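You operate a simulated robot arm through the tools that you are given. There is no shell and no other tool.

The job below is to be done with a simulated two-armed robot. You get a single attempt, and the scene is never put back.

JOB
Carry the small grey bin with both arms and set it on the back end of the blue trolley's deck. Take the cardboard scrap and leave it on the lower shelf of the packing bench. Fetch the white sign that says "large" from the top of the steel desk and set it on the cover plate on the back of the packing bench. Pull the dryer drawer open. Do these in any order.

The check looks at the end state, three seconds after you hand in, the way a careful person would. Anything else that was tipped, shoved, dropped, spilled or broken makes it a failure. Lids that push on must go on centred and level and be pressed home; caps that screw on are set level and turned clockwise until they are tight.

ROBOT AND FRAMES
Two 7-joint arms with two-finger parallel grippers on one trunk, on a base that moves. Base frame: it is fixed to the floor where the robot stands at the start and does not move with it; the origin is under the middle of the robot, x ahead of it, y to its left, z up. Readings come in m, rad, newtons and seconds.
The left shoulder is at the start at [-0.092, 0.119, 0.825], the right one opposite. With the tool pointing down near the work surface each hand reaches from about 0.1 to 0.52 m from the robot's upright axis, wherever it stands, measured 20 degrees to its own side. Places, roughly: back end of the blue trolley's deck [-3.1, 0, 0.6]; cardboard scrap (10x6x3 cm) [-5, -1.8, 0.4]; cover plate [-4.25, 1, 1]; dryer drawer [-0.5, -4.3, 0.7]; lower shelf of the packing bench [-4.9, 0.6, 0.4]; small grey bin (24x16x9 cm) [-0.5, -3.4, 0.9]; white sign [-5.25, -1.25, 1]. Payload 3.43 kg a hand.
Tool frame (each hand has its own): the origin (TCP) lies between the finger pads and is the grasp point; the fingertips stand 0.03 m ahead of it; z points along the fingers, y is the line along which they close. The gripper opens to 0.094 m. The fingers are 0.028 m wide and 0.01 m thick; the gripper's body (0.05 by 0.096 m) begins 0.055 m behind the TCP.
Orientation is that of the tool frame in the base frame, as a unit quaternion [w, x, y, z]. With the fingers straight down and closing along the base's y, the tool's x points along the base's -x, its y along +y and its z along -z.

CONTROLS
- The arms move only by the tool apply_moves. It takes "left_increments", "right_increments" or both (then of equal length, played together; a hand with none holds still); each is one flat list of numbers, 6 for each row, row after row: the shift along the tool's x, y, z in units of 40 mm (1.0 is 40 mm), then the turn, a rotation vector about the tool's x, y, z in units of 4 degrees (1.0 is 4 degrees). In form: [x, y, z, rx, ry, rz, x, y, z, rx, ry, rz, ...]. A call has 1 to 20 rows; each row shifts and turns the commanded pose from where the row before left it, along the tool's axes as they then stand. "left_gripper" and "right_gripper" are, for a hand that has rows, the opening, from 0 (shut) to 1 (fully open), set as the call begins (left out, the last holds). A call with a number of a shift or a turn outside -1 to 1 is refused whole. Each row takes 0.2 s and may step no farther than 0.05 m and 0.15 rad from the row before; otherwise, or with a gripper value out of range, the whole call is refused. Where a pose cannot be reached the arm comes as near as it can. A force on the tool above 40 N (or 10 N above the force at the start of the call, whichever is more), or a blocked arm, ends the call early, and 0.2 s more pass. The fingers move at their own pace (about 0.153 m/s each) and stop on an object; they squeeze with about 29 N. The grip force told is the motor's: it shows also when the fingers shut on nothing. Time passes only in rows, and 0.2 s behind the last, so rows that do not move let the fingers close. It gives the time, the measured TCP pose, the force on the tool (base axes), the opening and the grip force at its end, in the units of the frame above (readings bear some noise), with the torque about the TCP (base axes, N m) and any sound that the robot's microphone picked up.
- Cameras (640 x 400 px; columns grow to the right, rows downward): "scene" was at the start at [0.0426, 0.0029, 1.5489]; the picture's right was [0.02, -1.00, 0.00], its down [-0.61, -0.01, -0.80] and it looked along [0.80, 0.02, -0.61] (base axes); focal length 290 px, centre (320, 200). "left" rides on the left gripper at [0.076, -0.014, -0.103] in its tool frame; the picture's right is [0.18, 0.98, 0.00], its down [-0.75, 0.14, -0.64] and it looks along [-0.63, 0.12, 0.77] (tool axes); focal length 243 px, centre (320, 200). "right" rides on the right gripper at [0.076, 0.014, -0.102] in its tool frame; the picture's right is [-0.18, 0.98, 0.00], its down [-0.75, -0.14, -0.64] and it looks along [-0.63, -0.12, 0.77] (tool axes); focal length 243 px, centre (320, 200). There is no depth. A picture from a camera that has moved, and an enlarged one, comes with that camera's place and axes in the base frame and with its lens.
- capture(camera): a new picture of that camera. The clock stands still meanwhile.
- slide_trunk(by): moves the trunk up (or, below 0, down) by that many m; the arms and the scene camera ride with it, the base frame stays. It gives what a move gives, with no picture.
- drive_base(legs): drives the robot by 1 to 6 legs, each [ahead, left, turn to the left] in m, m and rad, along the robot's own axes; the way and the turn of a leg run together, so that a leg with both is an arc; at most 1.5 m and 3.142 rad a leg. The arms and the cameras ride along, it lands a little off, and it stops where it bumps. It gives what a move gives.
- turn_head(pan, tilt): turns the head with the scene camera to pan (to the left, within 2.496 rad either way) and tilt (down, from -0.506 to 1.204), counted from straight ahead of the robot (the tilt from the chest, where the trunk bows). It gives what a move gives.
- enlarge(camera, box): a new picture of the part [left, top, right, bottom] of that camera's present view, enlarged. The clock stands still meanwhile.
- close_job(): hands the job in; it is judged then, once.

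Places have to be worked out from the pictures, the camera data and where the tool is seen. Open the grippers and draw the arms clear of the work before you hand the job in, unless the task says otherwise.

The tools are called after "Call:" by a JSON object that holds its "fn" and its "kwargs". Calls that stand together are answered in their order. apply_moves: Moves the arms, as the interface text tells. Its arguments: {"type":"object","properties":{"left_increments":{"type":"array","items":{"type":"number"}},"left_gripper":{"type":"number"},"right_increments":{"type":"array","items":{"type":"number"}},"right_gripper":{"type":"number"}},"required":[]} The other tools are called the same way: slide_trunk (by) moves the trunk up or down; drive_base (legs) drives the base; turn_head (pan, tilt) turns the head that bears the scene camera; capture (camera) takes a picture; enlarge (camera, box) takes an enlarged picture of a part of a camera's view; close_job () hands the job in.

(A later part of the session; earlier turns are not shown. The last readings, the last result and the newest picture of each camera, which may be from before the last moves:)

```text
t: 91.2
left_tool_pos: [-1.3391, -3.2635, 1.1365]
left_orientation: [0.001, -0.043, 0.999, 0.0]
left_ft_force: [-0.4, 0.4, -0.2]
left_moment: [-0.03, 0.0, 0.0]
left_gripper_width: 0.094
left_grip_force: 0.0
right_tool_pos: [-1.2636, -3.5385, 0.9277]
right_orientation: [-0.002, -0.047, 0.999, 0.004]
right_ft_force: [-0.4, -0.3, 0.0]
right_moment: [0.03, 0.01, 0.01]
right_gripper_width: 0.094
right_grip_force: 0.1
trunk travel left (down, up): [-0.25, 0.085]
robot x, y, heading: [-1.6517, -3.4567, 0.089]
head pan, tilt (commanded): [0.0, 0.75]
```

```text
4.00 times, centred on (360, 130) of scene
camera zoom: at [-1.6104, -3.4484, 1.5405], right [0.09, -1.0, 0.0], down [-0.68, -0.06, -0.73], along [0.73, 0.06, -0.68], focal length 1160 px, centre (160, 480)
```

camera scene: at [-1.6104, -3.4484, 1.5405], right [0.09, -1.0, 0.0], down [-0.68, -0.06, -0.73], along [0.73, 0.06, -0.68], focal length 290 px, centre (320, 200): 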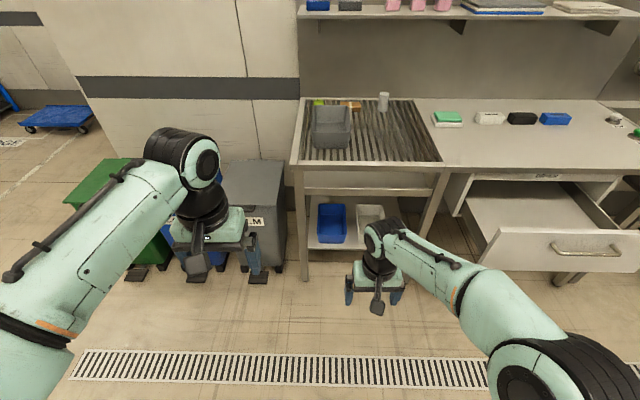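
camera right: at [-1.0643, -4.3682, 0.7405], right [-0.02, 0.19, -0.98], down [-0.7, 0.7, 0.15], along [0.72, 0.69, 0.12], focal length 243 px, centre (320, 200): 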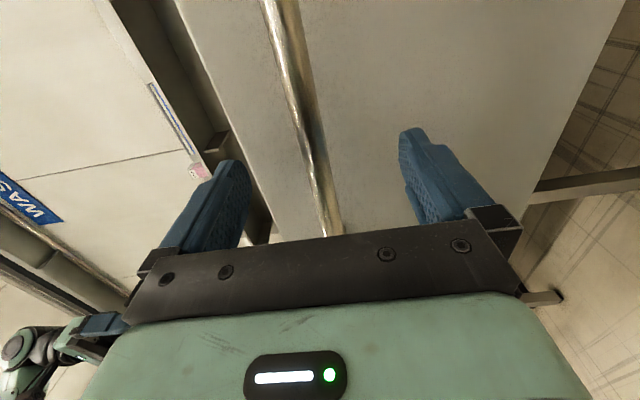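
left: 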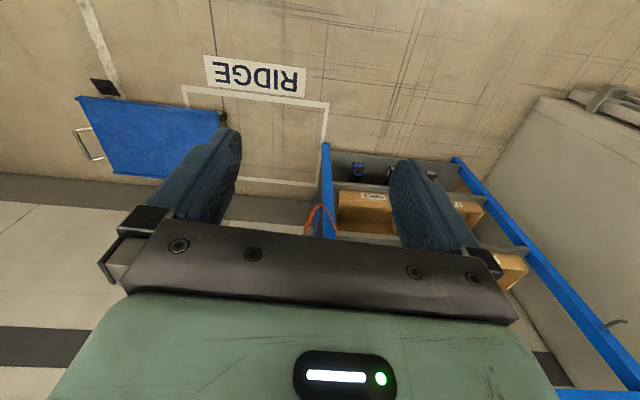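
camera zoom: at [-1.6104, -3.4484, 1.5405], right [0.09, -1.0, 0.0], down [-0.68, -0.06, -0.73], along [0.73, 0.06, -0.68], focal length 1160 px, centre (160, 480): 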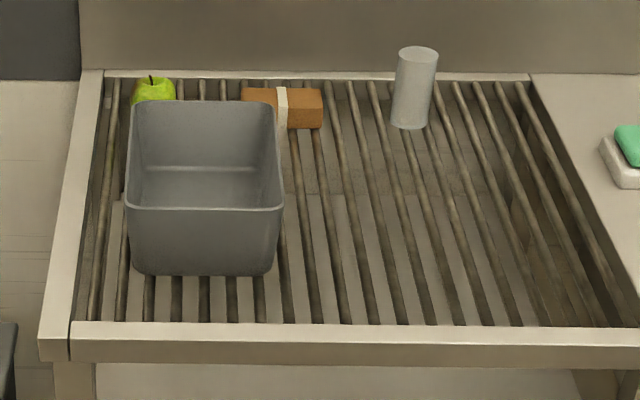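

The bin is empty, open-topped, with its long side pointing away from me: rim about 0.94 m high, centre about [-0.44,-3.40], turned ~0.075 rad. I raise the right hand to clear height and approach partway, re-centring.

Call:
{"fn": "apply_moves", "kwargs": {"right_increments": [0, 0, -1, 0, 0, 0, 0, 0, -1, 0, 0, 0, 0, 0, -1, 0, 0, 0, 0, 0, -1, 0, 0, 0, 0, 0, 0, 0, 0, 0]}}

Call:
{"fn": "drive_base", "kwargs": {"legs": [[0.35, -0.045, -0.012]]}}

Call:
{"fn": "turn_head", "kwargs": {"pan": 0.0, "tilt": 0.75}}

Call:
{"fn": "capture", "kwargs": {"camera": "scene"}}

Call:
{"fn": "capture", "kwargs": {"camera": "left"}}

Call:
{"fn": "capture", "kwargs": {"camera": "right"}}

```text
t: 92.5
left_tool_pos: [-1.3378, -3.2636, 1.1364]
left_orientation: [0.0, -0.043, 0.999, 0.0]
left_ft_force: [0.2, 0.5, -0.1]
left_moment: [-0.03, 0.0, -0.02]
left_gripper_width: 0.0939
left_grip_force: 0.0
right_tool_pos: [-1.2635, -3.5409, 1.0894]
right_orientation: [-0.003, -0.048, 0.999, 0.004]
right_ft_force: [-0.1, -0.2, 0.1]
right_moment: [-0.03, 0.0, 0.02]
right_gripper_width: 0.094
right_grip_force: 0.1
trunk travel left (down, up): [-0.25, 0.085]
robot x, y, heading: [-1.6478, -3.4508, 0.087]
head pan, tilt (commanded): [0.0, 0.75]
```

```text
t: 94.8
left_tool_pos: [-0.9789, -3.2844, 1.1353]
left_orientation: [0.0, -0.036, 0.999, 0.001]
left_ft_force: [0.8, 0.6, 0.5]
left_moment: [0.0, 0.03, 0.0]
left_gripper_width: 0.0939
left_grip_force: 0.1
right_tool_pos: [-0.9077, -3.5634, 1.0891]
right_orientation: [-0.003, -0.04, 0.999, 0.005]
right_ft_force: [-0.2, 0.5, -0.8]
right_moment: [0.01, 0.04, 0.03]
right_gripper_width: 0.094
right_grip_force: 0.1
trunk travel left (down, up): [-0.25, 0.085]
robot x, y, heading: [-1.2879, -3.4723, 0.076]
head pan, tilt (commanded): [0.0, 0.75]
```

```text
t: 95.4
left_tool_pos: [-0.9788, -3.2854, 1.1352]
left_orientation: [0.0, -0.036, 0.999, 0.0]
left_ft_force: [-0.1, -0.7, -0.6]
left_moment: [0.0, 0.02, 0.0]
left_gripper_width: 0.094
left_grip_force: 0.0
right_tool_pos: [-0.9075, -3.5649, 1.09]
right_orientation: [-0.002, -0.04, 0.999, 0.004]
right_ft_force: [-0.5, 0.4, -0.4]
right_moment: [-0.01, 0.0, -0.01]
right_gripper_width: 0.0941
right_grip_force: 0.0
trunk travel left (down, up): [-0.25, 0.085]
robot x, y, heading: [-1.2935, -3.4697, 0.074]
head pan, tilt (commanded): [0.0, 0.75]
```

```text
taken
camera scene: at [-1.2529, -3.4656, 1.5405], right [0.07, -1.0, 0.0], down [-0.68, -0.05, -0.73], along [0.73, 0.05, -0.68], focal length 290 px, centre (320, 200)
```

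scene: 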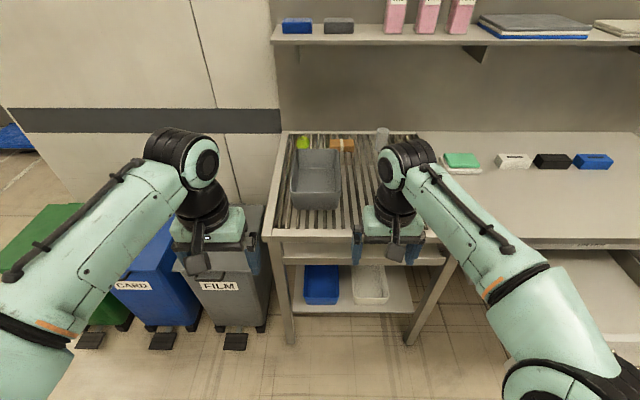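

```text
taken
camera left: at [-1.0541, -3.3034, 1.2381], right [-0.25, 0.97, 0.0], down [0.74, 0.19, 0.64], along [0.62, 0.16, -0.77], focal length 243 px, centre (320, 200)
```

left: 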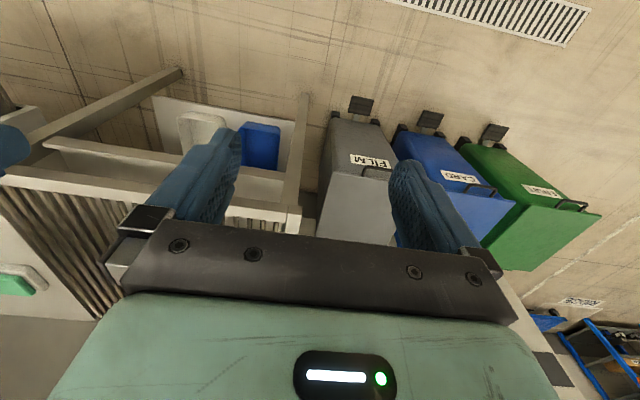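

```text
taken
camera right: at [-0.9843, -3.5566, 1.1923], right [0.1, 0.99, 0.01], down [0.77, -0.09, 0.64], along [0.63, -0.06, -0.77], focal length 243 px, centre (320, 200)
```

right: 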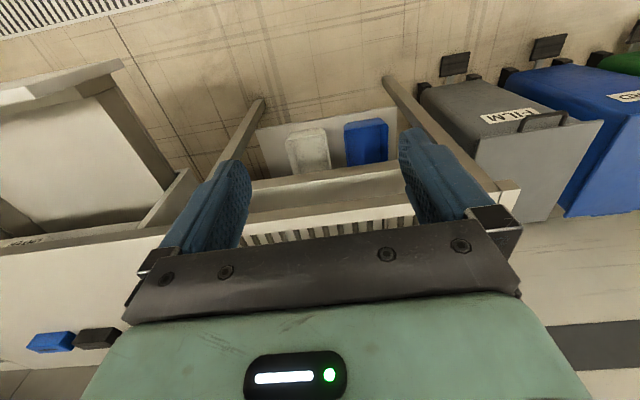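

I'm lined up with the bin within a centimetre. I creep ahead 0.25 m with the hands held high above the rack.

Call:
{"fn": "drive_base", "kwargs": {"legs": [[0.25, 0, 0]]}}

Call:
{"fn": "capture", "kwargs": {"camera": "scene"}}

Call:
{"fn": "capture", "kwargs": {"camera": "left"}}

Call:
{"fn": "capture", "kwargs": {"camera": "right"}}

```text
t: 97.2
left_tool_pos: [-0.7344, -3.2654, 1.1371]
left_orientation: [0.0, -0.038, 0.999, -0.001]
left_ft_force: [-0.1, -0.1, -0.3]
left_moment: [0.01, 0.01, 0.01]
left_gripper_width: 0.094
left_grip_force: 0.1
right_tool_pos: [-0.6635, -3.5433, 1.089]
right_orientation: [-0.002, -0.042, 0.999, 0.005]
right_ft_force: [-0.3, -0.4, -0.3]
right_moment: [0.03, 0.01, -0.01]
right_gripper_width: 0.094
right_grip_force: 0.1
trunk travel left (down, up): [-0.25, 0.085]
robot x, y, heading: [-1.0458, -3.4518, 0.072]
head pan, tilt (commanded): [0.0, 0.75]
```

```text
taken
camera scene: at [-1.0085, -3.4474, 1.5405], right [0.08, -1.0, 0.0], down [-0.68, -0.05, -0.73], along [0.73, 0.06, -0.68], focal length 290 px, centre (320, 200)
```

scene: 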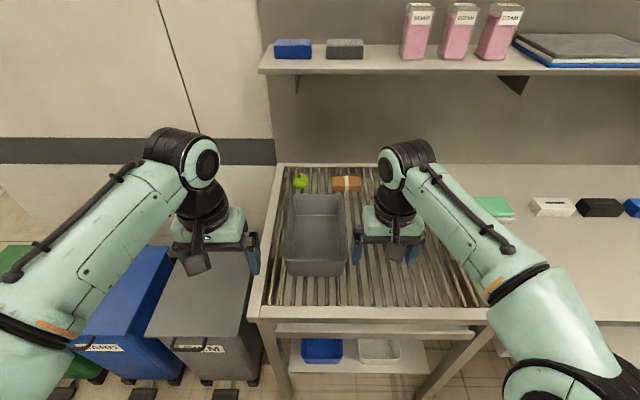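

```text
taken
camera left: at [-0.8104, -3.2846, 1.2382], right [-0.26, 0.97, 0.0], down [0.74, 0.2, 0.64], along [0.62, 0.17, -0.77], focal length 243 px, centre (320, 200)
```

left: 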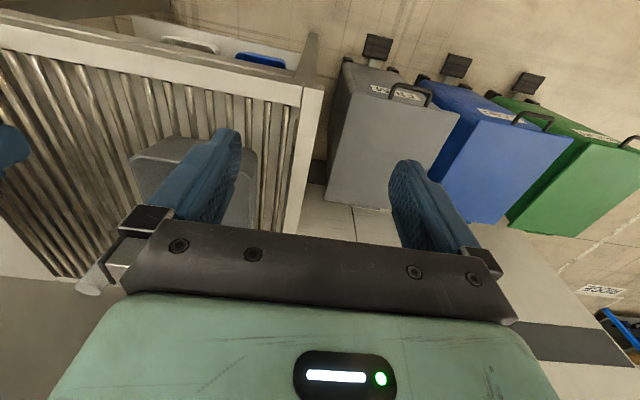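

```text
taken
camera right: at [-0.7398, -3.5375, 1.1923], right [0.1, 0.99, 0.01], down [0.77, -0.08, 0.64], along [0.63, -0.06, -0.77], focal length 243 px, centre (320, 200)
```

right: 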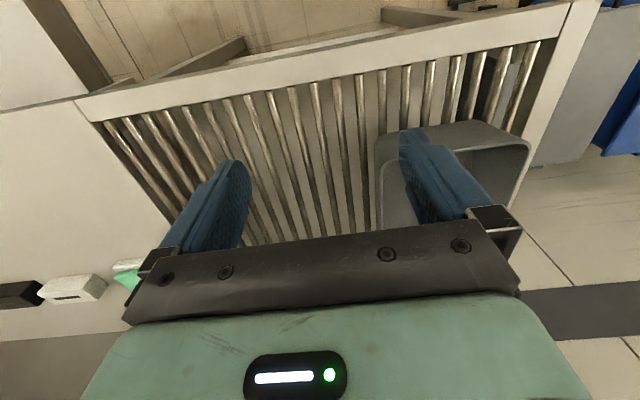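

No bump. I enlarge the bin in the scene view to compute its corners afresh.

Call:
{"fn": "enlarge", "kwargs": {"camera": "scene", "box": [250, 165, 410, 290]}}

Call:
{"fn": "enlarge", "kwargs": {"camera": "right", "box": [340, 80, 580, 230]}}

```text
3.20 times, centred on (330, 228) of scene
camera zoom: at [-1.0085, -3.4474, 1.5405], right [0.08, -1.0, 0.0], down [-0.68, -0.05, -0.73], along [0.73, 0.06, -0.68], focal length 928 px, centre (288, 112)
```

zoom: 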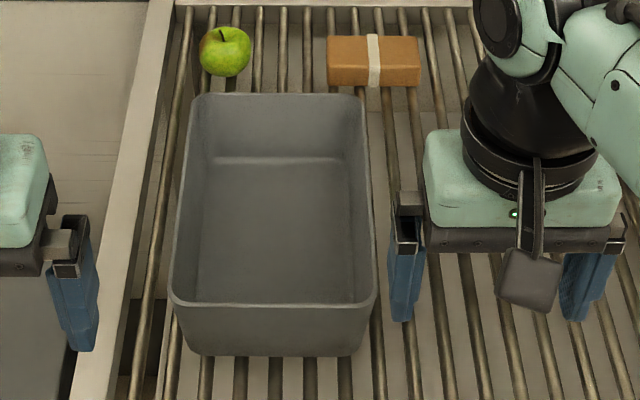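

```text
2.67 times, centred on (460, 155) of right
camera zoom: at [-0.7398, -3.5375, 1.1923], right [0.1, 0.99, 0.01], down [0.77, -0.08, 0.64], along [0.63, -0.06, -0.77], focal length 647 px, centre (-53, 320)
```

zoom: 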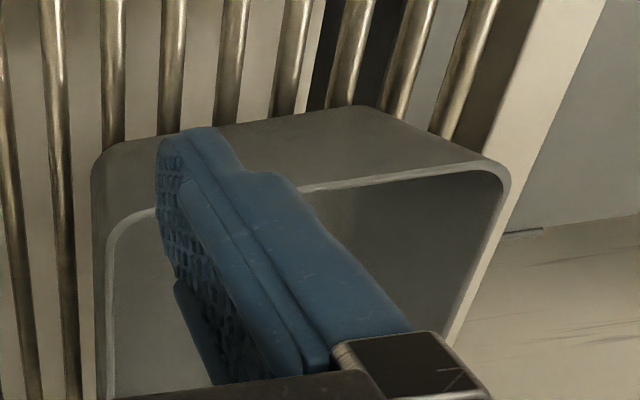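

Two views agree: rim height 0.955, bin centre about [-0.475,-3.393], turned 0.073 rad. I drive 0.12 m closer and 1.5 cm left so both walls come into comfortable reach.

Call:
{"fn": "drive_base", "kwargs": {"legs": [[0.12, 0.015, 0]]}}

Call:
{"fn": "capture", "kwargs": {"camera": "scene"}}

```text
t: 98.5
left_tool_pos: [-0.622, -3.272, 1.1365]
left_orientation: [0.0, -0.03, 1.0, 0.001]
left_ft_force: [0.1, -0.7, -0.3]
left_moment: [0.03, -0.03, 0.01]
left_gripper_width: 0.094
left_grip_force: 0.0
right_tool_pos: [-0.556, -3.5513, 1.0896]
right_orientation: [-0.002, -0.035, 0.999, 0.004]
right_ft_force: [-0.1, -0.6, 0.1]
right_moment: [0.01, 0.0, 0.0]
right_gripper_width: 0.0938
right_grip_force: 0.1
trunk travel left (down, up): [-0.25, 0.085]
robot x, y, heading: [-0.9392, -3.4545, 0.06]
head pan, tilt (commanded): [0.0, 0.75]
stopped in leg 1: the robot was blocked; the commanded pose is now the measured one
```

```text
taken
camera scene: at [-0.8997, -3.4512, 1.5405], right [0.06, -1.0, 0.0], down [-0.68, -0.04, -0.73], along [0.73, 0.04, -0.68], focal length 290 px, centre (320, 200)
```

scene: 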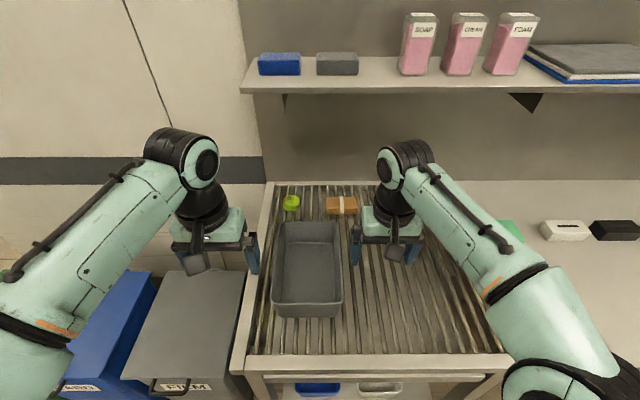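

The base touched something at the end of that leg. I ease back 1.5 cm and look down to see what is near the base.

Call:
{"fn": "drive_base", "kwargs": {"legs": [[-0.015, 0, 0]]}}

Call:
{"fn": "turn_head", "kwargs": {"pan": 0.5, "tilt": 1.15}}

Call:
{"fn": "capture", "kwargs": {"camera": "scene"}}

Call:
{"fn": "turn_head", "kwargs": {"pan": 0.0, "tilt": 1.15}}

Call:
{"fn": "capture", "kwargs": {"camera": "scene"}}

```text
t: 99.2
left_tool_pos: [-0.6357, -3.2715, 1.1355]
left_orientation: [-0.001, -0.031, 1.0, 0.001]
left_ft_force: [0.2, 0.4, 0.2]
left_moment: [0.01, 0.04, 0.0]
left_gripper_width: 0.0941
left_grip_force: 0.0
right_tool_pos: [-0.5693, -3.5512, 1.0878]
right_orientation: [-0.002, -0.035, 0.999, 0.004]
right_ft_force: [-0.7, 0.4, 0.4]
right_moment: [0.01, 0.0, 0.04]
right_gripper_width: 0.094
right_grip_force: 0.0
trunk travel left (down, up): [-0.25, 0.085]
robot x, y, heading: [-0.9539, -3.4539, 0.055]
head pan, tilt (commanded): [0.0, 0.75]
```

```text
t: 100.2
left_tool_pos: [-0.6369, -3.2724, 1.1359]
left_orientation: [0.0, -0.031, 1.0, 0.001]
left_ft_force: [-0.3, 0.2, -0.4]
left_moment: [-0.01, -0.01, 0.03]
left_gripper_width: 0.0938
left_grip_force: 0.0
right_tool_pos: [-0.5699, -3.5529, 1.0892]
right_orientation: [-0.003, -0.035, 0.999, 0.004]
right_ft_force: [-0.8, 0.8, -0.1]
right_moment: [0.02, 0.02, -0.06]
right_gripper_width: 0.094
right_grip_force: 0.1
trunk travel left (down, up): [-0.25, 0.085]
robot x, y, heading: [-0.9546, -3.4544, 0.059]
head pan, tilt (commanded): [0.499, 1.15]
```

```text
taken
camera scene: at [-0.9452, -3.4246, 1.5117], right [0.53, -0.85, 0.0], down [-0.77, -0.48, -0.41], along [0.35, 0.22, -0.91], focal length 290 px, centre (320, 200)
```

scene: 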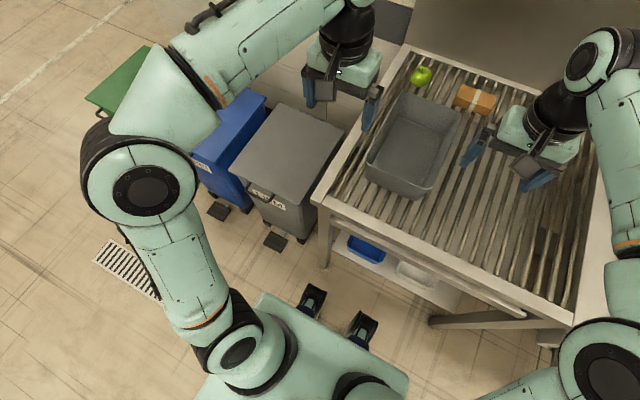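

```text
t: 101.1
left_tool_pos: [-0.6361, -3.2721, 1.1349]
left_orientation: [0.0, -0.031, 1.0, 0.001]
left_ft_force: [-0.9, -0.4, -0.4]
left_moment: [0.0, 0.01, 0.0]
left_gripper_width: 0.0941
left_grip_force: 0.1
right_tool_pos: [-0.5693, -3.5531, 1.0883]
right_orientation: [-0.003, -0.036, 0.999, 0.004]
right_ft_force: [-0.5, -1.0, -0.5]
right_moment: [0.0, 0.02, -0.02]
right_gripper_width: 0.0941
right_grip_force: 0.1
trunk travel left (down, up): [-0.25, 0.085]
robot x, y, heading: [-0.9566, -3.4532, 0.055]
head pan, tilt (commanded): [0.0, 1.15]
```

```text
taken
camera scene: at [-0.9365, -3.4525, 1.5116], right [0.06, -1.0, 0.0], down [-0.91, -0.05, -0.41], along [0.41, 0.02, -0.91], focal length 290 px, centre (320, 200)
```

scene: 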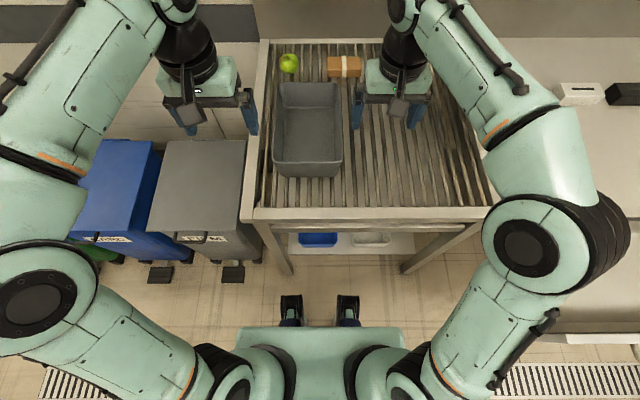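

The bins stand as before. The right elbow is out near the counter edge, so I check that side.

Call:
{"fn": "turn_head", "kwargs": {"pan": -0.7, "tilt": 1.0}}

Call:
{"fn": "capture", "kwargs": {"camera": "scene"}}

```text
t: 102.2
left_tool_pos: [-0.635, -3.2723, 1.1364]
left_orientation: [0.0, -0.031, 1.0, 0.0]
left_ft_force: [-0.1, 0.1, 0.5]
left_moment: [0.02, 0.02, 0.02]
left_gripper_width: 0.0939
left_grip_force: 0.0
right_tool_pos: [-0.5698, -3.5529, 1.0903]
right_orientation: [-0.003, -0.035, 0.999, 0.004]
right_ft_force: [0.2, 0.0, 0.5]
right_moment: [0.0, -0.01, 0.0]
right_gripper_width: 0.0938
right_grip_force: 0.0
trunk travel left (down, up): [-0.25, 0.085]
robot x, y, heading: [-0.9535, -3.4527, 0.059]
head pan, tilt (commanded): [-0.7, 1.0]
```

```text
taken
camera scene: at [-0.9401, -3.4977, 1.5213], right [-0.6, -0.8, 0.0], down [-0.67, 0.5, -0.54], along [0.43, -0.32, -0.84], focal length 290 px, centre (320, 200)
```

scene: 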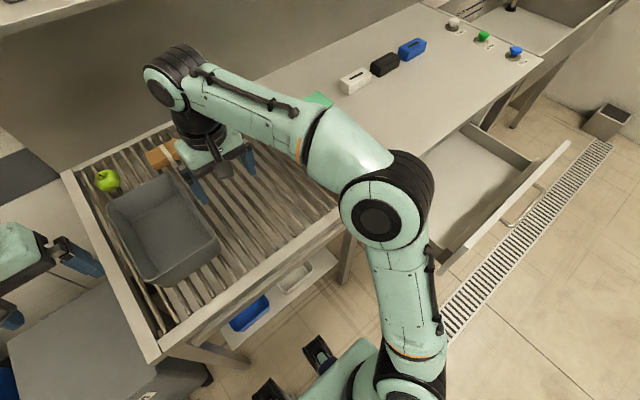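

The drawer is still fully open and nothing moved. Both wall midpoints (left [-0.48,-3.312], right [-0.469,-3.474]) are in reach, so I move both hands above them at z 1.03.

Call:
{"fn": "apply_moves", "kwargs": {"left_increments": [-0.758, -0.248, 0.53, 0, 0, 0, -0.758, -0.248, 0.53, 0, 0, 0, -0.758, -0.248, 0.53, 0, 0, 0, -0.758, -0.248, 0.53, 0, 0, 0, -0.758, -0.248, 0.53, 0, 0, 0, 0, 0, 0, 0, 0, 0], "right_increments": [-0.532, 0.358, 0.296, 0, 0, 0, -0.532, 0.358, 0.296, 0, 0, 0, -0.532, 0.358, 0.296, 0, 0, 0, -0.532, 0.358, 0.296, 0, 0, 0, -0.532, 0.358, 0.296, 0, 0, 0, 0, 0, 0, 0, 0, 0], "left_gripper": 1.0, "right_gripper": 1.0}}

Call:
{"fn": "turn_head", "kwargs": {"pan": 0.0, "tilt": 0.9}}

Call:
{"fn": "capture", "kwargs": {"camera": "scene"}}

Call:
{"fn": "capture", "kwargs": {"camera": "left"}}

Call:
{"fn": "capture", "kwargs": {"camera": "right"}}

```text
t: 103.6
left_tool_pos: [-0.4838, -3.3134, 1.0297]
left_orientation: [0.0, -0.03, 1.0, 0.001]
left_ft_force: [-0.1, 1.0, -0.1]
left_moment: [-0.01, -0.02, 0.01]
left_gripper_width: 0.0941
left_grip_force: 0.0
right_tool_pos: [-0.4697, -3.4723, 1.0299]
right_orientation: [-0.002, -0.036, 0.999, 0.005]
right_ft_force: [-0.7, 0.4, -0.3]
right_moment: [0.03, -0.02, 0.01]
right_gripper_width: 0.094
right_grip_force: 0.0
trunk travel left (down, up): [-0.25, 0.085]
robot x, y, heading: [-0.9534, -3.4551, 0.059]
head pan, tilt (commanded): [-0.7, 1.0]
```

```text
t: 104.6
left_tool_pos: [-0.4827, -3.3129, 1.0276]
left_orientation: [0.0, -0.03, 1.0, 0.001]
left_ft_force: [0.0, 0.5, 0.0]
left_moment: [-0.02, 0.03, 0.0]
left_gripper_width: 0.0939
left_grip_force: 0.1
right_tool_pos: [-0.4688, -3.4709, 1.0288]
right_orientation: [-0.002, -0.035, 0.999, 0.003]
right_ft_force: [-0.3, 0.7, -0.3]
right_moment: [0.02, 0.01, 0.01]
right_gripper_width: 0.094
right_grip_force: 0.1
trunk travel left (down, up): [-0.25, 0.085]
robot x, y, heading: [-0.95, -3.4569, 0.053]
head pan, tilt (commanded): [0.0, 0.901]
```

```text
taken
camera scene: at [-0.9205, -3.4518, 1.5286], right [0.06, -1.0, 0.0], down [-0.78, -0.05, -0.62], along [0.62, 0.04, -0.78], focal length 290 px, centre (320, 200)
```

scene: 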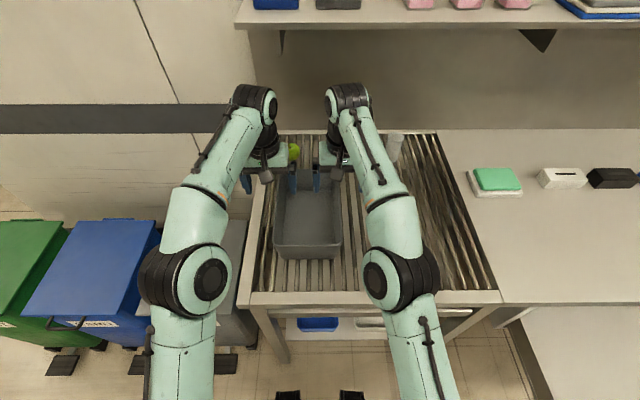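

```text
taken
camera left: at [-0.5577, -3.3313, 1.1302], right [-0.24, 0.97, 0.0], down [0.74, 0.19, 0.64], along [0.62, 0.16, -0.77], focal length 243 px, centre (320, 200)
```

left: 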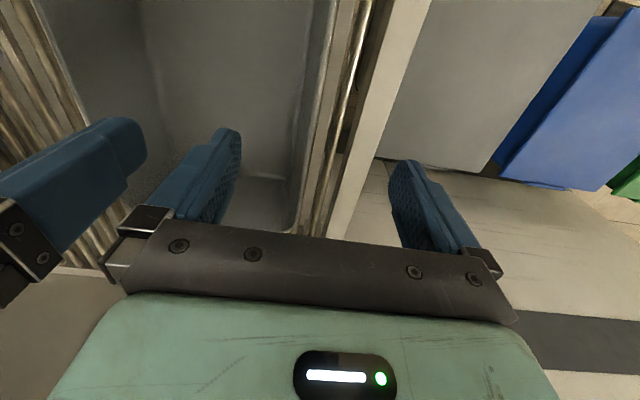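

```text
taken
camera right: at [-0.545, -3.4643, 1.1319], right [0.11, 0.99, 0.01], down [0.77, -0.09, 0.64], along [0.63, -0.07, -0.77], focal length 243 px, centre (320, 200)
```

right: 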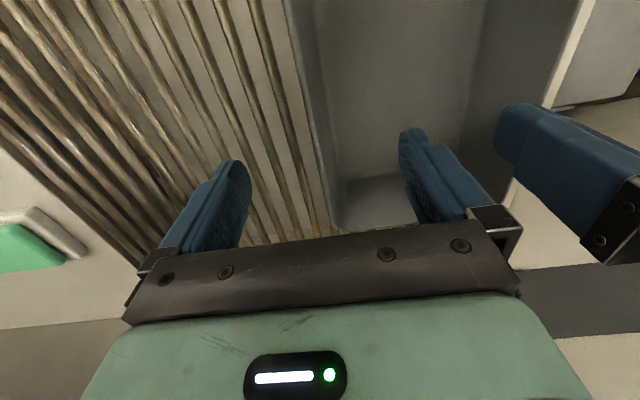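

Both hands straddle the long walls. I enlarge each wrist view to fine-tune the sideways centring before lowering.

Call:
{"fn": "enlarge", "kwargs": {"camera": "left", "box": [220, 0, 420, 240]}}

Call:
{"fn": "enlarge", "kwargs": {"camera": "right", "box": [220, 0, 420, 240]}}

```text
1.67 times, centred on (320, 120) of left
camera zoom: at [-0.5577, -3.3313, 1.1302], right [-0.24, 0.97, 0.0], down [0.74, 0.19, 0.64], along [0.62, 0.16, -0.77], focal length 404 px, centre (320, 333)
```

zoom: 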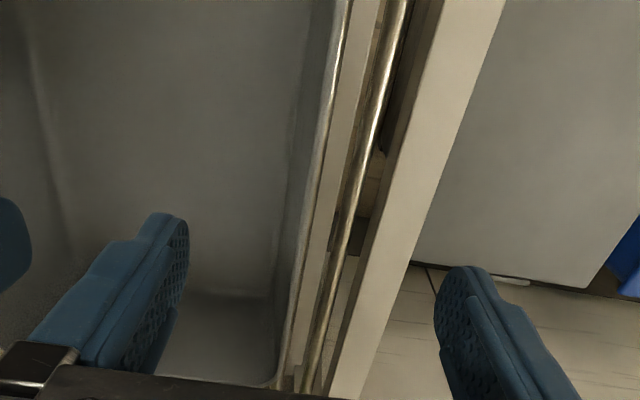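

```text
1.67 times, centred on (320, 120) of right
camera zoom: at [-0.545, -3.4643, 1.1319], right [0.11, 0.99, 0.01], down [0.77, -0.09, 0.64], along [0.63, -0.07, -0.77], focal length 404 px, centre (320, 333)
```

zoom: 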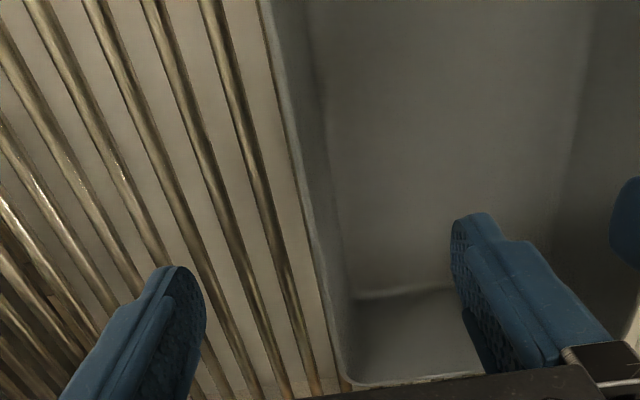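

The left wall is ~6 mm and the right ~3 mm off centre; I correct that, narrow the fingers to 0.066 m and lower both hands to z 0.935.

Call:
{"fn": "apply_moves", "kwargs": {"left_increments": [0, -0.15, 0, 0, 0, 0, 0, 0, 0.575, 0, 0, 0, 0, 0, 0.575, 0, 0, 0, 0, 0, 0.575, 0, 0, 0, 0, 0, 0.575, 0, 0, 0, 0, 0, 0, 0, 0, 0], "right_increments": [0, -0.08, 0, 0, 0, 0, 0, 0, 0.575, 0, 0, 0, 0, 0, 0.575, 0, 0, 0, 0, 0, 0.575, 0, 0, 0, 0, 0, 0.575, 0, 0, 0, 0, 0, 0, 0, 0, 0], "left_gripper": 0.7, "right_gripper": 0.7}}

Call:
{"fn": "enlarge", "kwargs": {"camera": "left", "box": [180, 0, 460, 260]}}

Call:
{"fn": "enlarge", "kwargs": {"camera": "right", "box": [180, 0, 460, 260]}}

```text
t: 106.0
left_tool_pos: [-0.4825, -3.3164, 0.9381]
left_orientation: [-0.001, -0.03, 1.0, 0.0]
left_ft_force: [0.3, -0.1, 0.7]
left_moment: [-0.02, 0.0, -0.03]
left_gripper_width: 0.0657
left_grip_force: 0.0
right_tool_pos: [-0.4706, -3.4747, 0.9387]
right_orientation: [-0.002, -0.034, 0.999, 0.004]
right_ft_force: [0.1, 0.2, 0.9]
right_moment: [-0.01, 0.0, -0.01]
right_gripper_width: 0.0656
right_grip_force: 0.0
trunk travel left (down, up): [-0.25, 0.085]
robot x, y, heading: [-0.9527, -3.4509, 0.057]
head pan, tilt (commanded): [0.0, 0.901]
```

```text
1.54 times, centred on (320, 130) of left
camera zoom: at [-0.5571, -3.3353, 1.0387], right [-0.24, 0.97, 0.0], down [0.74, 0.19, 0.64], along [0.62, 0.16, -0.77], focal length 373 px, centre (320, 308)
```

zoom: 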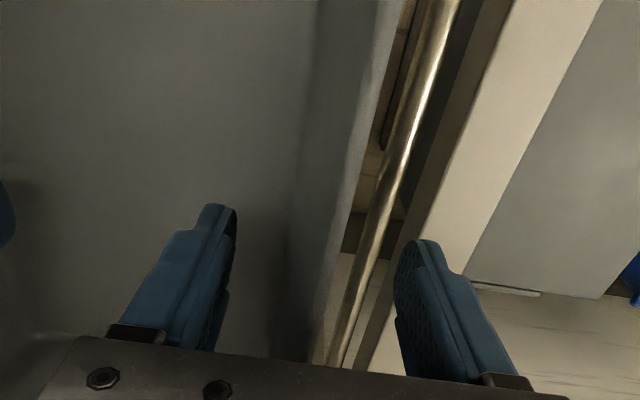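

```text
1.54 times, centred on (320, 130) of right
camera zoom: at [-0.5467, -3.4672, 1.0404], right [0.12, 0.99, 0.01], down [0.77, -0.09, 0.64], along [0.63, -0.07, -0.77], focal length 373 px, centre (320, 308)
```

zoom: 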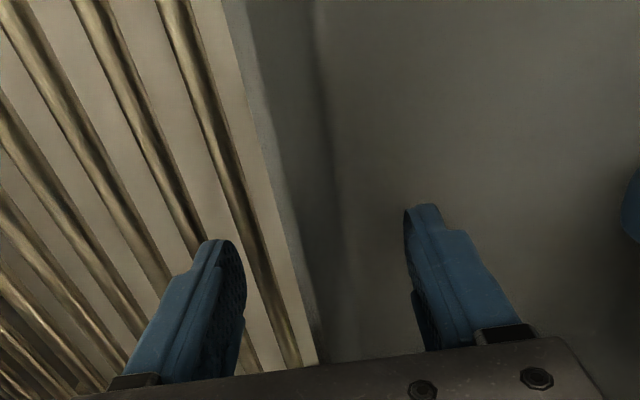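

The fingers straddle both walls cleanly. I close both grippers together.

Call:
{"fn": "apply_moves", "kwargs": {"left_increments": [0, 0, 0, 0, 0, 0, 0, 0, 0, 0, 0, 0, 0, 0, 0, 0, 0, 0, 0, 0, 0, 0, 0, 0], "right_increments": [0, 0, 0, 0, 0, 0, 0, 0, 0, 0, 0, 0, 0, 0, 0, 0, 0, 0, 0, 0, 0, 0, 0, 0], "left_gripper": 0.0, "right_gripper": 0.0}}

Call:
{"fn": "capture", "kwargs": {"camera": "scene"}}

```text
t: 107.0
left_tool_pos: [-0.4824, -3.3194, 0.9385]
left_orientation: [-0.001, -0.029, 1.0, -0.002]
left_ft_force: [0.6, -19.4, 0.9]
left_moment: [-1.36, -0.08, 0.2]
left_gripper_width: 0.011
left_grip_force: 28.7
right_tool_pos: [-0.471, -3.4725, 0.9381]
right_orientation: [-0.003, -0.037, 0.999, 0.008]
right_ft_force: [-0.9, 18.5, -0.6]
right_moment: [1.1, 0.05, -0.38]
right_gripper_width: 0.0106
right_grip_force: 29.0
trunk travel left (down, up): [-0.25, 0.085]
robot x, y, heading: [-0.9516, -3.4551, 0.057]
head pan, tilt (commanded): [0.0, 0.901]
```

```text
taken
camera scene: at [-0.9204, -3.4517, 1.5286], right [0.06, -1.0, 0.0], down [-0.78, -0.05, -0.62], along [0.62, 0.04, -0.78], focal length 290 px, centre (320, 200)
```

scene: 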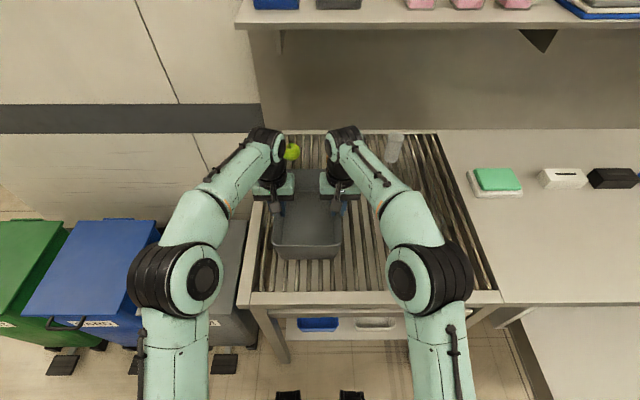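

Both walls are held (11 mm, 29 N), with about 19 N of inward tension between the hands. I bring the hands ~3 mm toward each other to relax it.

Call:
{"fn": "apply_moves", "kwargs": {"left_increments": [0, -0.07, 0, 0, 0, 0, 0, 0, 0, 0, 0, 0], "right_increments": [0, 0.06, 0, 0, 0, 0, 0, 0, 0, 0, 0, 0]}}

```text
t: 107.6
left_tool_pos: [-0.4819, -3.3194, 0.9377]
left_orientation: [0.0, -0.032, 0.999, 0.001]
left_ft_force: [2.3, -11.3, 0.4]
left_moment: [-1.56, -0.11, 0.28]
left_gripper_width: 0.0111
left_grip_force: 28.8
right_tool_pos: [-0.4697, -3.4723, 0.9385]
right_orientation: [-0.004, -0.034, 0.999, 0.004]
right_ft_force: [-2.6, 10.0, -0.1]
right_moment: [1.38, 0.08, -0.06]
right_gripper_width: 0.0105
right_grip_force: 29.1
trunk travel left (down, up): [-0.25, 0.085]
robot x, y, heading: [-0.9549, -3.4573, 0.054]
head pan, tilt (commanded): [0.0, 0.901]
```

Tension halves; the remaining moments (~1.5 N·m) reflect the tapered walls. I tilt each hand ~3° to match the wall slope and close up another 2 mm.

Call:
{"fn": "apply_moves", "kwargs": {"left_increments": [0, -0.04, 0, 0.4, 0, 0, 0, -0.03, 0, 0.4, 0, 0, 0, 0, 0, 0, 0, 0], "right_increments": [0, 0.04, 0, -0.4, 0, 0, 0, 0.03, 0, -0.4, 0, 0, 0, 0, 0, 0, 0, 0]}}

```text
t: 108.4
left_tool_pos: [-0.4814, -3.3213, 0.9379]
left_orientation: [0.001, -0.033, 0.999, -0.024]
left_ft_force: [1.0, 4.3, -0.4]
left_moment: [-0.93, -0.1, 0.23]
left_gripper_width: 0.009
left_grip_force: 29.1
right_tool_pos: [-0.4691, -3.4732, 0.9371]
right_orientation: [-0.003, -0.034, 0.999, 0.031]
right_ft_force: [-0.8, -4.8, -0.1]
right_moment: [0.91, 0.07, 0.11]
right_gripper_width: 0.0091
right_grip_force: 29.5
trunk travel left (down, up): [-0.25, 0.085]
robot x, y, heading: [-0.9497, -3.456, 0.059]
head pan, tilt (commanded): [0.0, 0.901]
```

Forces and moments have fallen. One more small tilt, then a slow lift of both hands together.

Call:
{"fn": "apply_moves", "kwargs": {"left_increments": [0, 0.02, 0, 0.4, 0, 0, 0, 0, 0, 0.2, 0, 0, 0, 0, 0, 0, 0, 0], "right_increments": [0, -0.02, 0, -0.4, 0, 0, 0, 0, 0, -0.2, 0, 0, 0, 0, 0, 0, 0, 0]}}

```text
t: 109.2
left_tool_pos: [-0.4802, -3.3217, 0.9375]
left_orientation: [0.001, -0.031, 0.998, -0.047]
left_ft_force: [4.9, 5.9, 0.2]
left_moment: [0.25, -0.23, 0.42]
left_gripper_width: 0.0082
left_grip_force: 28.9
right_tool_pos: [-0.4696, -3.4719, 0.9378]
right_orientation: [-0.004, -0.035, 0.998, 0.053]
right_ft_force: [-5.3, -6.3, 3.3]
right_moment: [-0.37, 0.32, 0.2]
right_gripper_width: 0.0078
right_grip_force: 29.2
trunk travel left (down, up): [-0.25, 0.085]
robot x, y, heading: [-0.9515, -3.4564, 0.058]
head pan, tilt (commanded): [0.0, 0.901]
```

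The grip is now nearly torque-free. I lift both hands straight up together in small steps.

Call:
{"fn": "apply_moves", "kwargs": {"left_increments": [0, -0.047, -0.497, 0, 0, 0, 0, -0.047, -0.497, 0, 0, 0, 0, -0.047, -0.497, 0, 0, 0, 0, -0.047, -0.497, 0, 0, 0, 0, 0, 0, 0, 0, 0], "right_increments": [0, 0.053, -0.497, 0, 0, 0, 0, 0.053, -0.497, 0, 0, 0, 0, 0.053, -0.497, 0, 0, 0, 0, 0.053, -0.497, 0, 0, 0, 0, 0, 0, 0, 0, 0]}}

Call:
{"fn": "capture", "kwargs": {"camera": "scene"}}

```text
t: 110.4
left_tool_pos: [-0.4806, -3.3196, 1.0171]
left_orientation: [0.0, -0.033, 0.998, -0.045]
left_ft_force: [-6.3, 28.7, -0.5]
left_moment: [-0.06, 0.57, -0.55]
left_gripper_width: 0.0083
left_grip_force: 28.9
right_tool_pos: [-0.4665, -3.4745, 1.0183]
right_orientation: [-0.003, -0.032, 0.998, 0.049]
right_ft_force: [5.0, -29.1, -1.1]
right_moment: [-0.01, -0.56, 0.07]
right_gripper_width: 0.0081
right_grip_force: 28.4
trunk travel left (down, up): [-0.25, 0.085]
robot x, y, heading: [-0.9516, -3.4528, 0.061]
head pan, tilt (commanded): [0.0, 0.901]
```

```text
taken
camera scene: at [-0.9203, -3.4517, 1.5286], right [0.06, -1.0, 0.0], down [-0.78, -0.05, -0.62], along [0.62, 0.04, -0.78], focal length 290 px, centre (320, 200)
```

scene: 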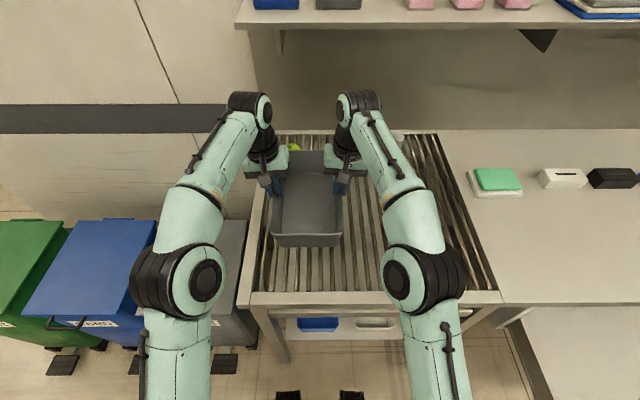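

The bin is up, but there's now 29 N of squeeze between the hands. I check the wrist views for any slipping along the walls.

Call:
{"fn": "capture", "kwargs": {"camera": "left"}}

Call:
{"fn": "capture", "kwargs": {"camera": "right"}}

Call:
{"fn": "enlarge", "kwargs": {"camera": "scene", "box": [220, 90, 400, 260]}}

```text
taken
camera left: at [-0.5571, -3.3294, 1.1203], right [-0.25, 0.96, -0.09], down [0.74, 0.25, 0.63], along [0.63, 0.09, -0.78], focal length 243 px, centre (320, 200)
```

left: 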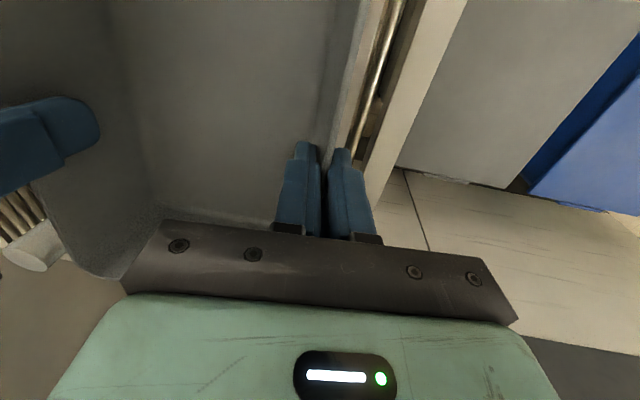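

```text
taken
camera right: at [-0.5435, -3.4751, 1.1216], right [0.12, 0.99, 0.09], down [0.77, -0.15, 0.62], along [0.63, 0.0, -0.78], focal length 243 px, centre (320, 200)
```

right: 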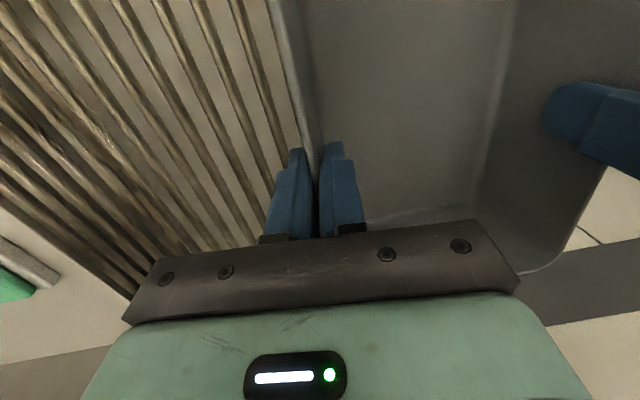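

```text
2.35 times, centred on (310, 175) of scene
camera zoom: at [-0.9203, -3.4517, 1.5286], right [0.06, -1.0, 0.0], down [-0.78, -0.05, -0.62], along [0.62, 0.04, -0.78], focal length 682 px, centre (344, 259)
```

zoom: 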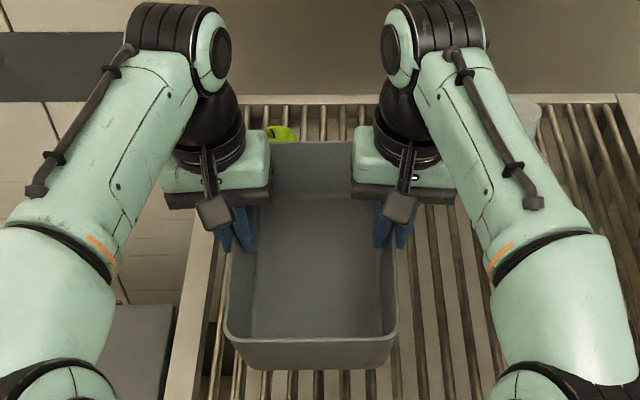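

Both grips hold near the rim middles. I ease the hands apart by ~4 mm each to release the squeeze.

Call:
{"fn": "apply_moves", "kwargs": {"left_increments": [0, 0.1, 0, 0, 0, 0, 0, 0, 0, 0, 0, 0], "right_increments": [0, -0.1, 0, 0, 0, 0, 0, 0, 0, 0, 0, 0]}}

```text
t: 111.0
left_tool_pos: [-0.4806, -3.3197, 1.0176]
left_orientation: [0.0, -0.029, 0.998, -0.049]
left_ft_force: [-4.3, 12.3, 0.3]
left_moment: [-0.03, 0.54, -0.44]
left_gripper_width: 0.0081
left_grip_force: 28.6
right_tool_pos: [-0.4667, -3.4741, 1.0173]
right_orientation: [-0.005, -0.035, 0.998, 0.052]
right_ft_force: [4.2, -12.6, -1.6]
right_moment: [-0.08, -0.56, -0.17]
right_gripper_width: 0.0081
right_grip_force: 28.6
trunk travel left (down, up): [-0.25, 0.085]
robot x, y, heading: [-0.9526, -3.4531, 0.06]
head pan, tilt (commanded): [0.0, 0.901]
```

The squeeze drops to 12 N; another 3 mm apart and a 1 mm fore-aft correction should zero it.

Call:
{"fn": "apply_moves", "kwargs": {"left_increments": [0.03, 0.075, 0, 0, 0, 0, 0, 0, 0, 0, 0, 0], "right_increments": [-0.03, -0.075, 0, 0, 0, 0, 0, 0, 0, 0, 0, 0]}}

```text
t: 111.6
left_tool_pos: [-0.4827, -3.3201, 1.0174]
left_orientation: [0.001, -0.029, 0.998, -0.051]
left_ft_force: [1.1, -10.0, 0.6]
left_moment: [-0.06, 0.21, 0.05]
left_gripper_width: 0.0082
left_grip_force: 28.7
right_tool_pos: [-0.4684, -3.4743, 1.0176]
right_orientation: [-0.007, -0.038, 0.998, 0.054]
right_ft_force: [-1.1, 10.2, -2.4]
right_moment: [-0.13, -0.27, 0.02]
right_gripper_width: 0.0081
right_grip_force: 29.4
trunk travel left (down, up): [-0.25, 0.085]
robot x, y, heading: [-0.9517, -3.4544, 0.058]
head pan, tilt (commanded): [0.0, 0.901]
```

Slight overshoot to 10 N of tension; I take back 1.3 mm each and look at the bin before backing out.

Call:
{"fn": "apply_moves", "kwargs": {"left_increments": [0, -0.032, 0, 0, 0, 0, 0, -0.047, -0.497, 0, 0, 0, 0, 0, 0, 0, 0, 0], "right_increments": [0, 0.032, 0, 0, 0, 0, 0, 0.053, -0.497, 0, 0, 0, 0, 0, 0, 0, 0, 0]}}

Call:
{"fn": "capture", "kwargs": {"camera": "scene"}}

```text
t: 112.4
left_tool_pos: [-0.4828, -3.3197, 1.0374]
left_orientation: [0.001, -0.029, 0.998, -0.05]
left_ft_force: [6.1, -22.9, 0.0]
left_moment: [0.01, -0.49, 0.24]
left_gripper_width: 0.0079
left_grip_force: 29.1
right_tool_pos: [-0.4685, -3.4735, 1.0371]
right_orientation: [-0.006, -0.037, 0.998, 0.055]
right_ft_force: [-4.8, 22.8, -1.8]
right_moment: [-0.15, 0.49, 0.23]
right_gripper_width: 0.008
right_grip_force: 28.9
trunk travel left (down, up): [-0.25, 0.085]
robot x, y, heading: [-0.9517, -3.4563, 0.055]
head pan, tilt (commanded): [0.0, 0.901]
```

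```text
taken
camera scene: at [-0.9204, -3.4518, 1.5286], right [0.06, -1.0, 0.0], down [-0.78, -0.05, -0.62], along [0.62, 0.04, -0.78], focal length 290 px, centre (320, 200)
```

scene: 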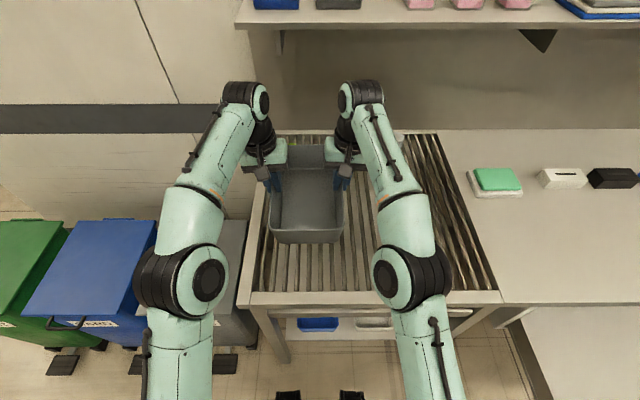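

The reading shifted again during the lift; I wait two idle rows to see the settled forces.

Call:
{"fn": "apply_moves", "kwargs": {"left_increments": [0, 0, 0, 0, 0, 0, 0, 0, 0, 0, 0, 0, 0, 0, 0, 0, 0, 0], "right_increments": [0, 0, 0, 0, 0, 0, 0, 0, 0, 0, 0, 0, 0, 0, 0, 0, 0, 0]}}

```text
t: 113.2
left_tool_pos: [-0.4839, -3.3198, 1.0373]
left_orientation: [0.002, -0.029, 0.998, -0.051]
left_ft_force: [6.0, -26.3, 0.0]
left_moment: [0.03, -0.57, 0.26]
left_gripper_width: 0.0082
left_grip_force: 29.0
right_tool_pos: [-0.4682, -3.4752, 1.036]
right_orientation: [-0.006, -0.038, 0.998, 0.056]
right_ft_force: [-7.2, 26.7, -2.1]
right_moment: [-0.22, 0.49, 0.34]
right_gripper_width: 0.0082
right_grip_force: 29.2
trunk travel left (down, up): [-0.25, 0.085]
robot x, y, heading: [-0.9498, -3.455, 0.057]
head pan, tilt (commanded): [0.0, 0.901]
```

Forces creep with time, so the commanded spacing is still a bit wide. I bring each hand in 1.5 mm and watch the trend.

Call:
{"fn": "apply_moves", "kwargs": {"left_increments": [-0.02, -0.04, 0, 0, 0, 0, 0, 0, 0, 0, 0, 0], "right_increments": [0.02, 0.04, 0, 0, 0, 0, 0, 0, 0, 0, 0, 0]}}

Call:
{"fn": "apply_moves", "kwargs": {"left_increments": [0, 0, 0, 0, 0, 0, 0, 0, 0, 0, 0, 0, 0, 0, 0, 0, 0, 0], "right_increments": [0, 0, 0, 0, 0, 0, 0, 0, 0, 0, 0, 0, 0, 0, 0, 0, 0, 0]}}

```text
t: 113.8
left_tool_pos: [-0.482, -3.3208, 1.0373]
left_orientation: [0.0, -0.029, 0.998, -0.05]
left_ft_force: [2.9, -21.6, 0.0]
left_moment: [0.05, -0.3, -0.08]
left_gripper_width: 0.0083
left_grip_force: 28.7
right_tool_pos: [-0.4687, -3.4753, 1.0375]
right_orientation: [-0.005, -0.036, 0.998, 0.054]
right_ft_force: [-2.7, 21.2, -3.0]
right_moment: [-0.2, 0.2, 0.2]
right_gripper_width: 0.0083
right_grip_force: 28.5
trunk travel left (down, up): [-0.25, 0.085]
robot x, y, heading: [-0.9501, -3.4531, 0.062]
head pan, tilt (commanded): [0.0, 0.901]
```

```text
t: 114.6
left_tool_pos: [-0.482, -3.3204, 1.0369]
left_orientation: [0.001, -0.031, 0.998, -0.049]
left_ft_force: [2.4, -20.9, -0.2]
left_moment: [-0.02, 0.22, -0.16]
left_gripper_width: 0.0082
left_grip_force: 28.9
right_tool_pos: [-0.4677, -3.4754, 1.037]
right_orientation: [-0.005, -0.036, 0.998, 0.053]
right_ft_force: [-2.0, 20.2, -2.3]
right_moment: [-0.13, -0.22, 0.11]
right_gripper_width: 0.0081
right_grip_force: 29.0
trunk travel left (down, up): [-0.25, 0.085]
robot x, y, heading: [-0.9551, -3.4542, 0.059]
head pan, tilt (commanded): [0.0, 0.901]
```

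Nearly steady at 20 N. I close in another 1 mm each and idle longer to let it bleed off.

Call:
{"fn": "apply_moves", "kwargs": {"left_increments": [0, -0.025, 0, 0, 0, 0, 0, 0, 0, 0, 0, 0, 0, 0, 0, 0, 0, 0, 0, 0, 0, 0, 0, 0, 0, 0, 0, 0, 0, 0, 0, 0, 0, 0, 0, 0], "right_increments": [0, 0.025, 0, 0, 0, 0, 0, 0, 0, 0, 0, 0, 0, 0, 0, 0, 0, 0, 0, 0, 0, 0, 0, 0, 0, 0, 0, 0, 0, 0, 0, 0, 0, 0, 0, 0]}}

```text
t: 116.0
left_tool_pos: [-0.4819, -3.3203, 1.0375]
left_orientation: [0.002, -0.029, 0.998, -0.048]
left_ft_force: [-0.6, -12.7, 0.0]
left_moment: [0.0, 0.24, -0.25]
left_gripper_width: 0.0084
left_grip_force: 28.8
right_tool_pos: [-0.469, -3.4755, 1.0377]
right_orientation: [-0.004, -0.035, 0.998, 0.053]
right_ft_force: [-0.5, 12.6, -2.5]
right_moment: [-0.12, -0.29, 0.06]
right_gripper_width: 0.008
right_grip_force: 28.7
trunk travel left (down, up): [-0.25, 0.085]
robot x, y, heading: [-0.9521, -3.4532, 0.056]
head pan, tilt (commanded): [0.0, 0.901]
```

Internal tension is down to 12 N and the bin is level and well clear of the rack. I back straight out 0.85 m.

Call:
{"fn": "drive_base", "kwargs": {"legs": [[-0.85, 0, 0]]}}

Call:
{"fn": "capture", "kwargs": {"camera": "scene"}}

```text
t: 120.6
left_tool_pos: [-1.3338, -3.3693, 1.0387]
left_orientation: [0.002, -0.031, 0.998, -0.048]
left_ft_force: [0.2, -4.8, 0.5]
left_moment: [-0.01, -0.06, -0.23]
left_gripper_width: 0.0082
left_grip_force: 28.8
right_tool_pos: [-1.3204, -3.5248, 1.0372]
right_orientation: [-0.005, -0.035, 0.998, 0.053]
right_ft_force: [1.2, 4.4, -1.0]
right_moment: [-0.11, -0.01, 0.09]
right_gripper_width: 0.008
right_grip_force: 28.8
trunk travel left (down, up): [-0.25, 0.085]
robot x, y, heading: [-1.8043, -3.5069, 0.061]
head pan, tilt (commanded): [0.0, 0.901]
```

```text
taken
camera scene: at [-1.7726, -3.5021, 1.5286], right [0.06, -1.0, 0.0], down [-0.78, -0.05, -0.62], along [0.62, 0.04, -0.78], focal length 290 px, centre (320, 200)
```

scene: 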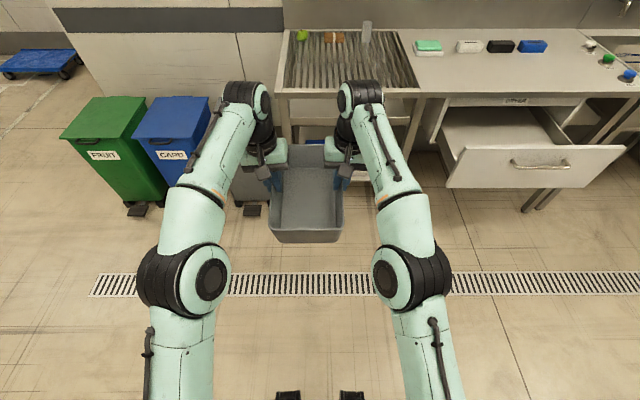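

The bin is held steady, the rack items and drawer are undisturbed. I turn left to face +y and go up the aisle in two legs, drifting a little left.

Call:
{"fn": "drive_base", "kwargs": {"legs": [[0, 0, 1.51], [1.4, 0.15, 0]]}}

Call:
{"fn": "turn_head", "kwargs": {"pan": 0.0, "tilt": 0.5}}

Call:
{"fn": "capture", "kwargs": {"camera": "scene"}}

```text
t: 131.2
left_tool_pos: [-2.0037, -1.6332, 1.0368]
left_orientation: [0.033, -0.695, 0.718, -0.035]
left_ft_force: [0.0, -1.5, -0.2]
left_moment: [0.0, -0.02, -0.21]
left_gripper_width: 0.0083
left_grip_force: 28.6
right_tool_pos: [-1.849, -1.6338, 1.0369]
right_orientation: [-0.039, -0.698, 0.715, 0.036]
right_ft_force: [-0.1, 1.0, -1.3]
right_moment: [0.02, -0.12, 0.11]
right_gripper_width: 0.0083
right_grip_force: 29.0
trunk travel left (down, up): [-0.25, 0.085]
robot x, y, heading: [-1.9108, -2.1163, 1.534]
head pan, tilt (commanded): [0.0, 0.901]
```

```text
t: 132.0
left_tool_pos: [-2.0039, -1.6332, 1.0379]
left_orientation: [0.034, -0.695, 0.718, -0.034]
left_ft_force: [-0.2, -0.6, 0.1]
left_moment: [-0.07, -0.03, -0.21]
left_gripper_width: 0.0082
left_grip_force: 29.2
right_tool_pos: [-1.8488, -1.6346, 1.0363]
right_orientation: [-0.038, -0.697, 0.715, 0.036]
right_ft_force: [0.4, 0.1, -1.5]
right_moment: [0.07, -0.11, 0.12]
right_gripper_width: 0.008
right_grip_force: 28.9
trunk travel left (down, up): [-0.25, 0.085]
robot x, y, heading: [-1.915, -2.114, 1.53]
head pan, tilt (commanded): [0.0, 0.499]
```

```text
taken
camera scene: at [-1.9131, -2.0656, 1.5624], right [1.0, -0.04, 0.0], down [-0.02, -0.48, -0.88], along [0.03, 0.88, -0.48], focal length 290 px, centre (320, 200)
```

scene: 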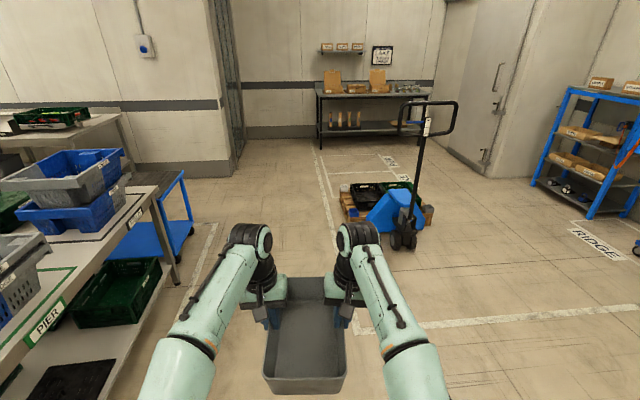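

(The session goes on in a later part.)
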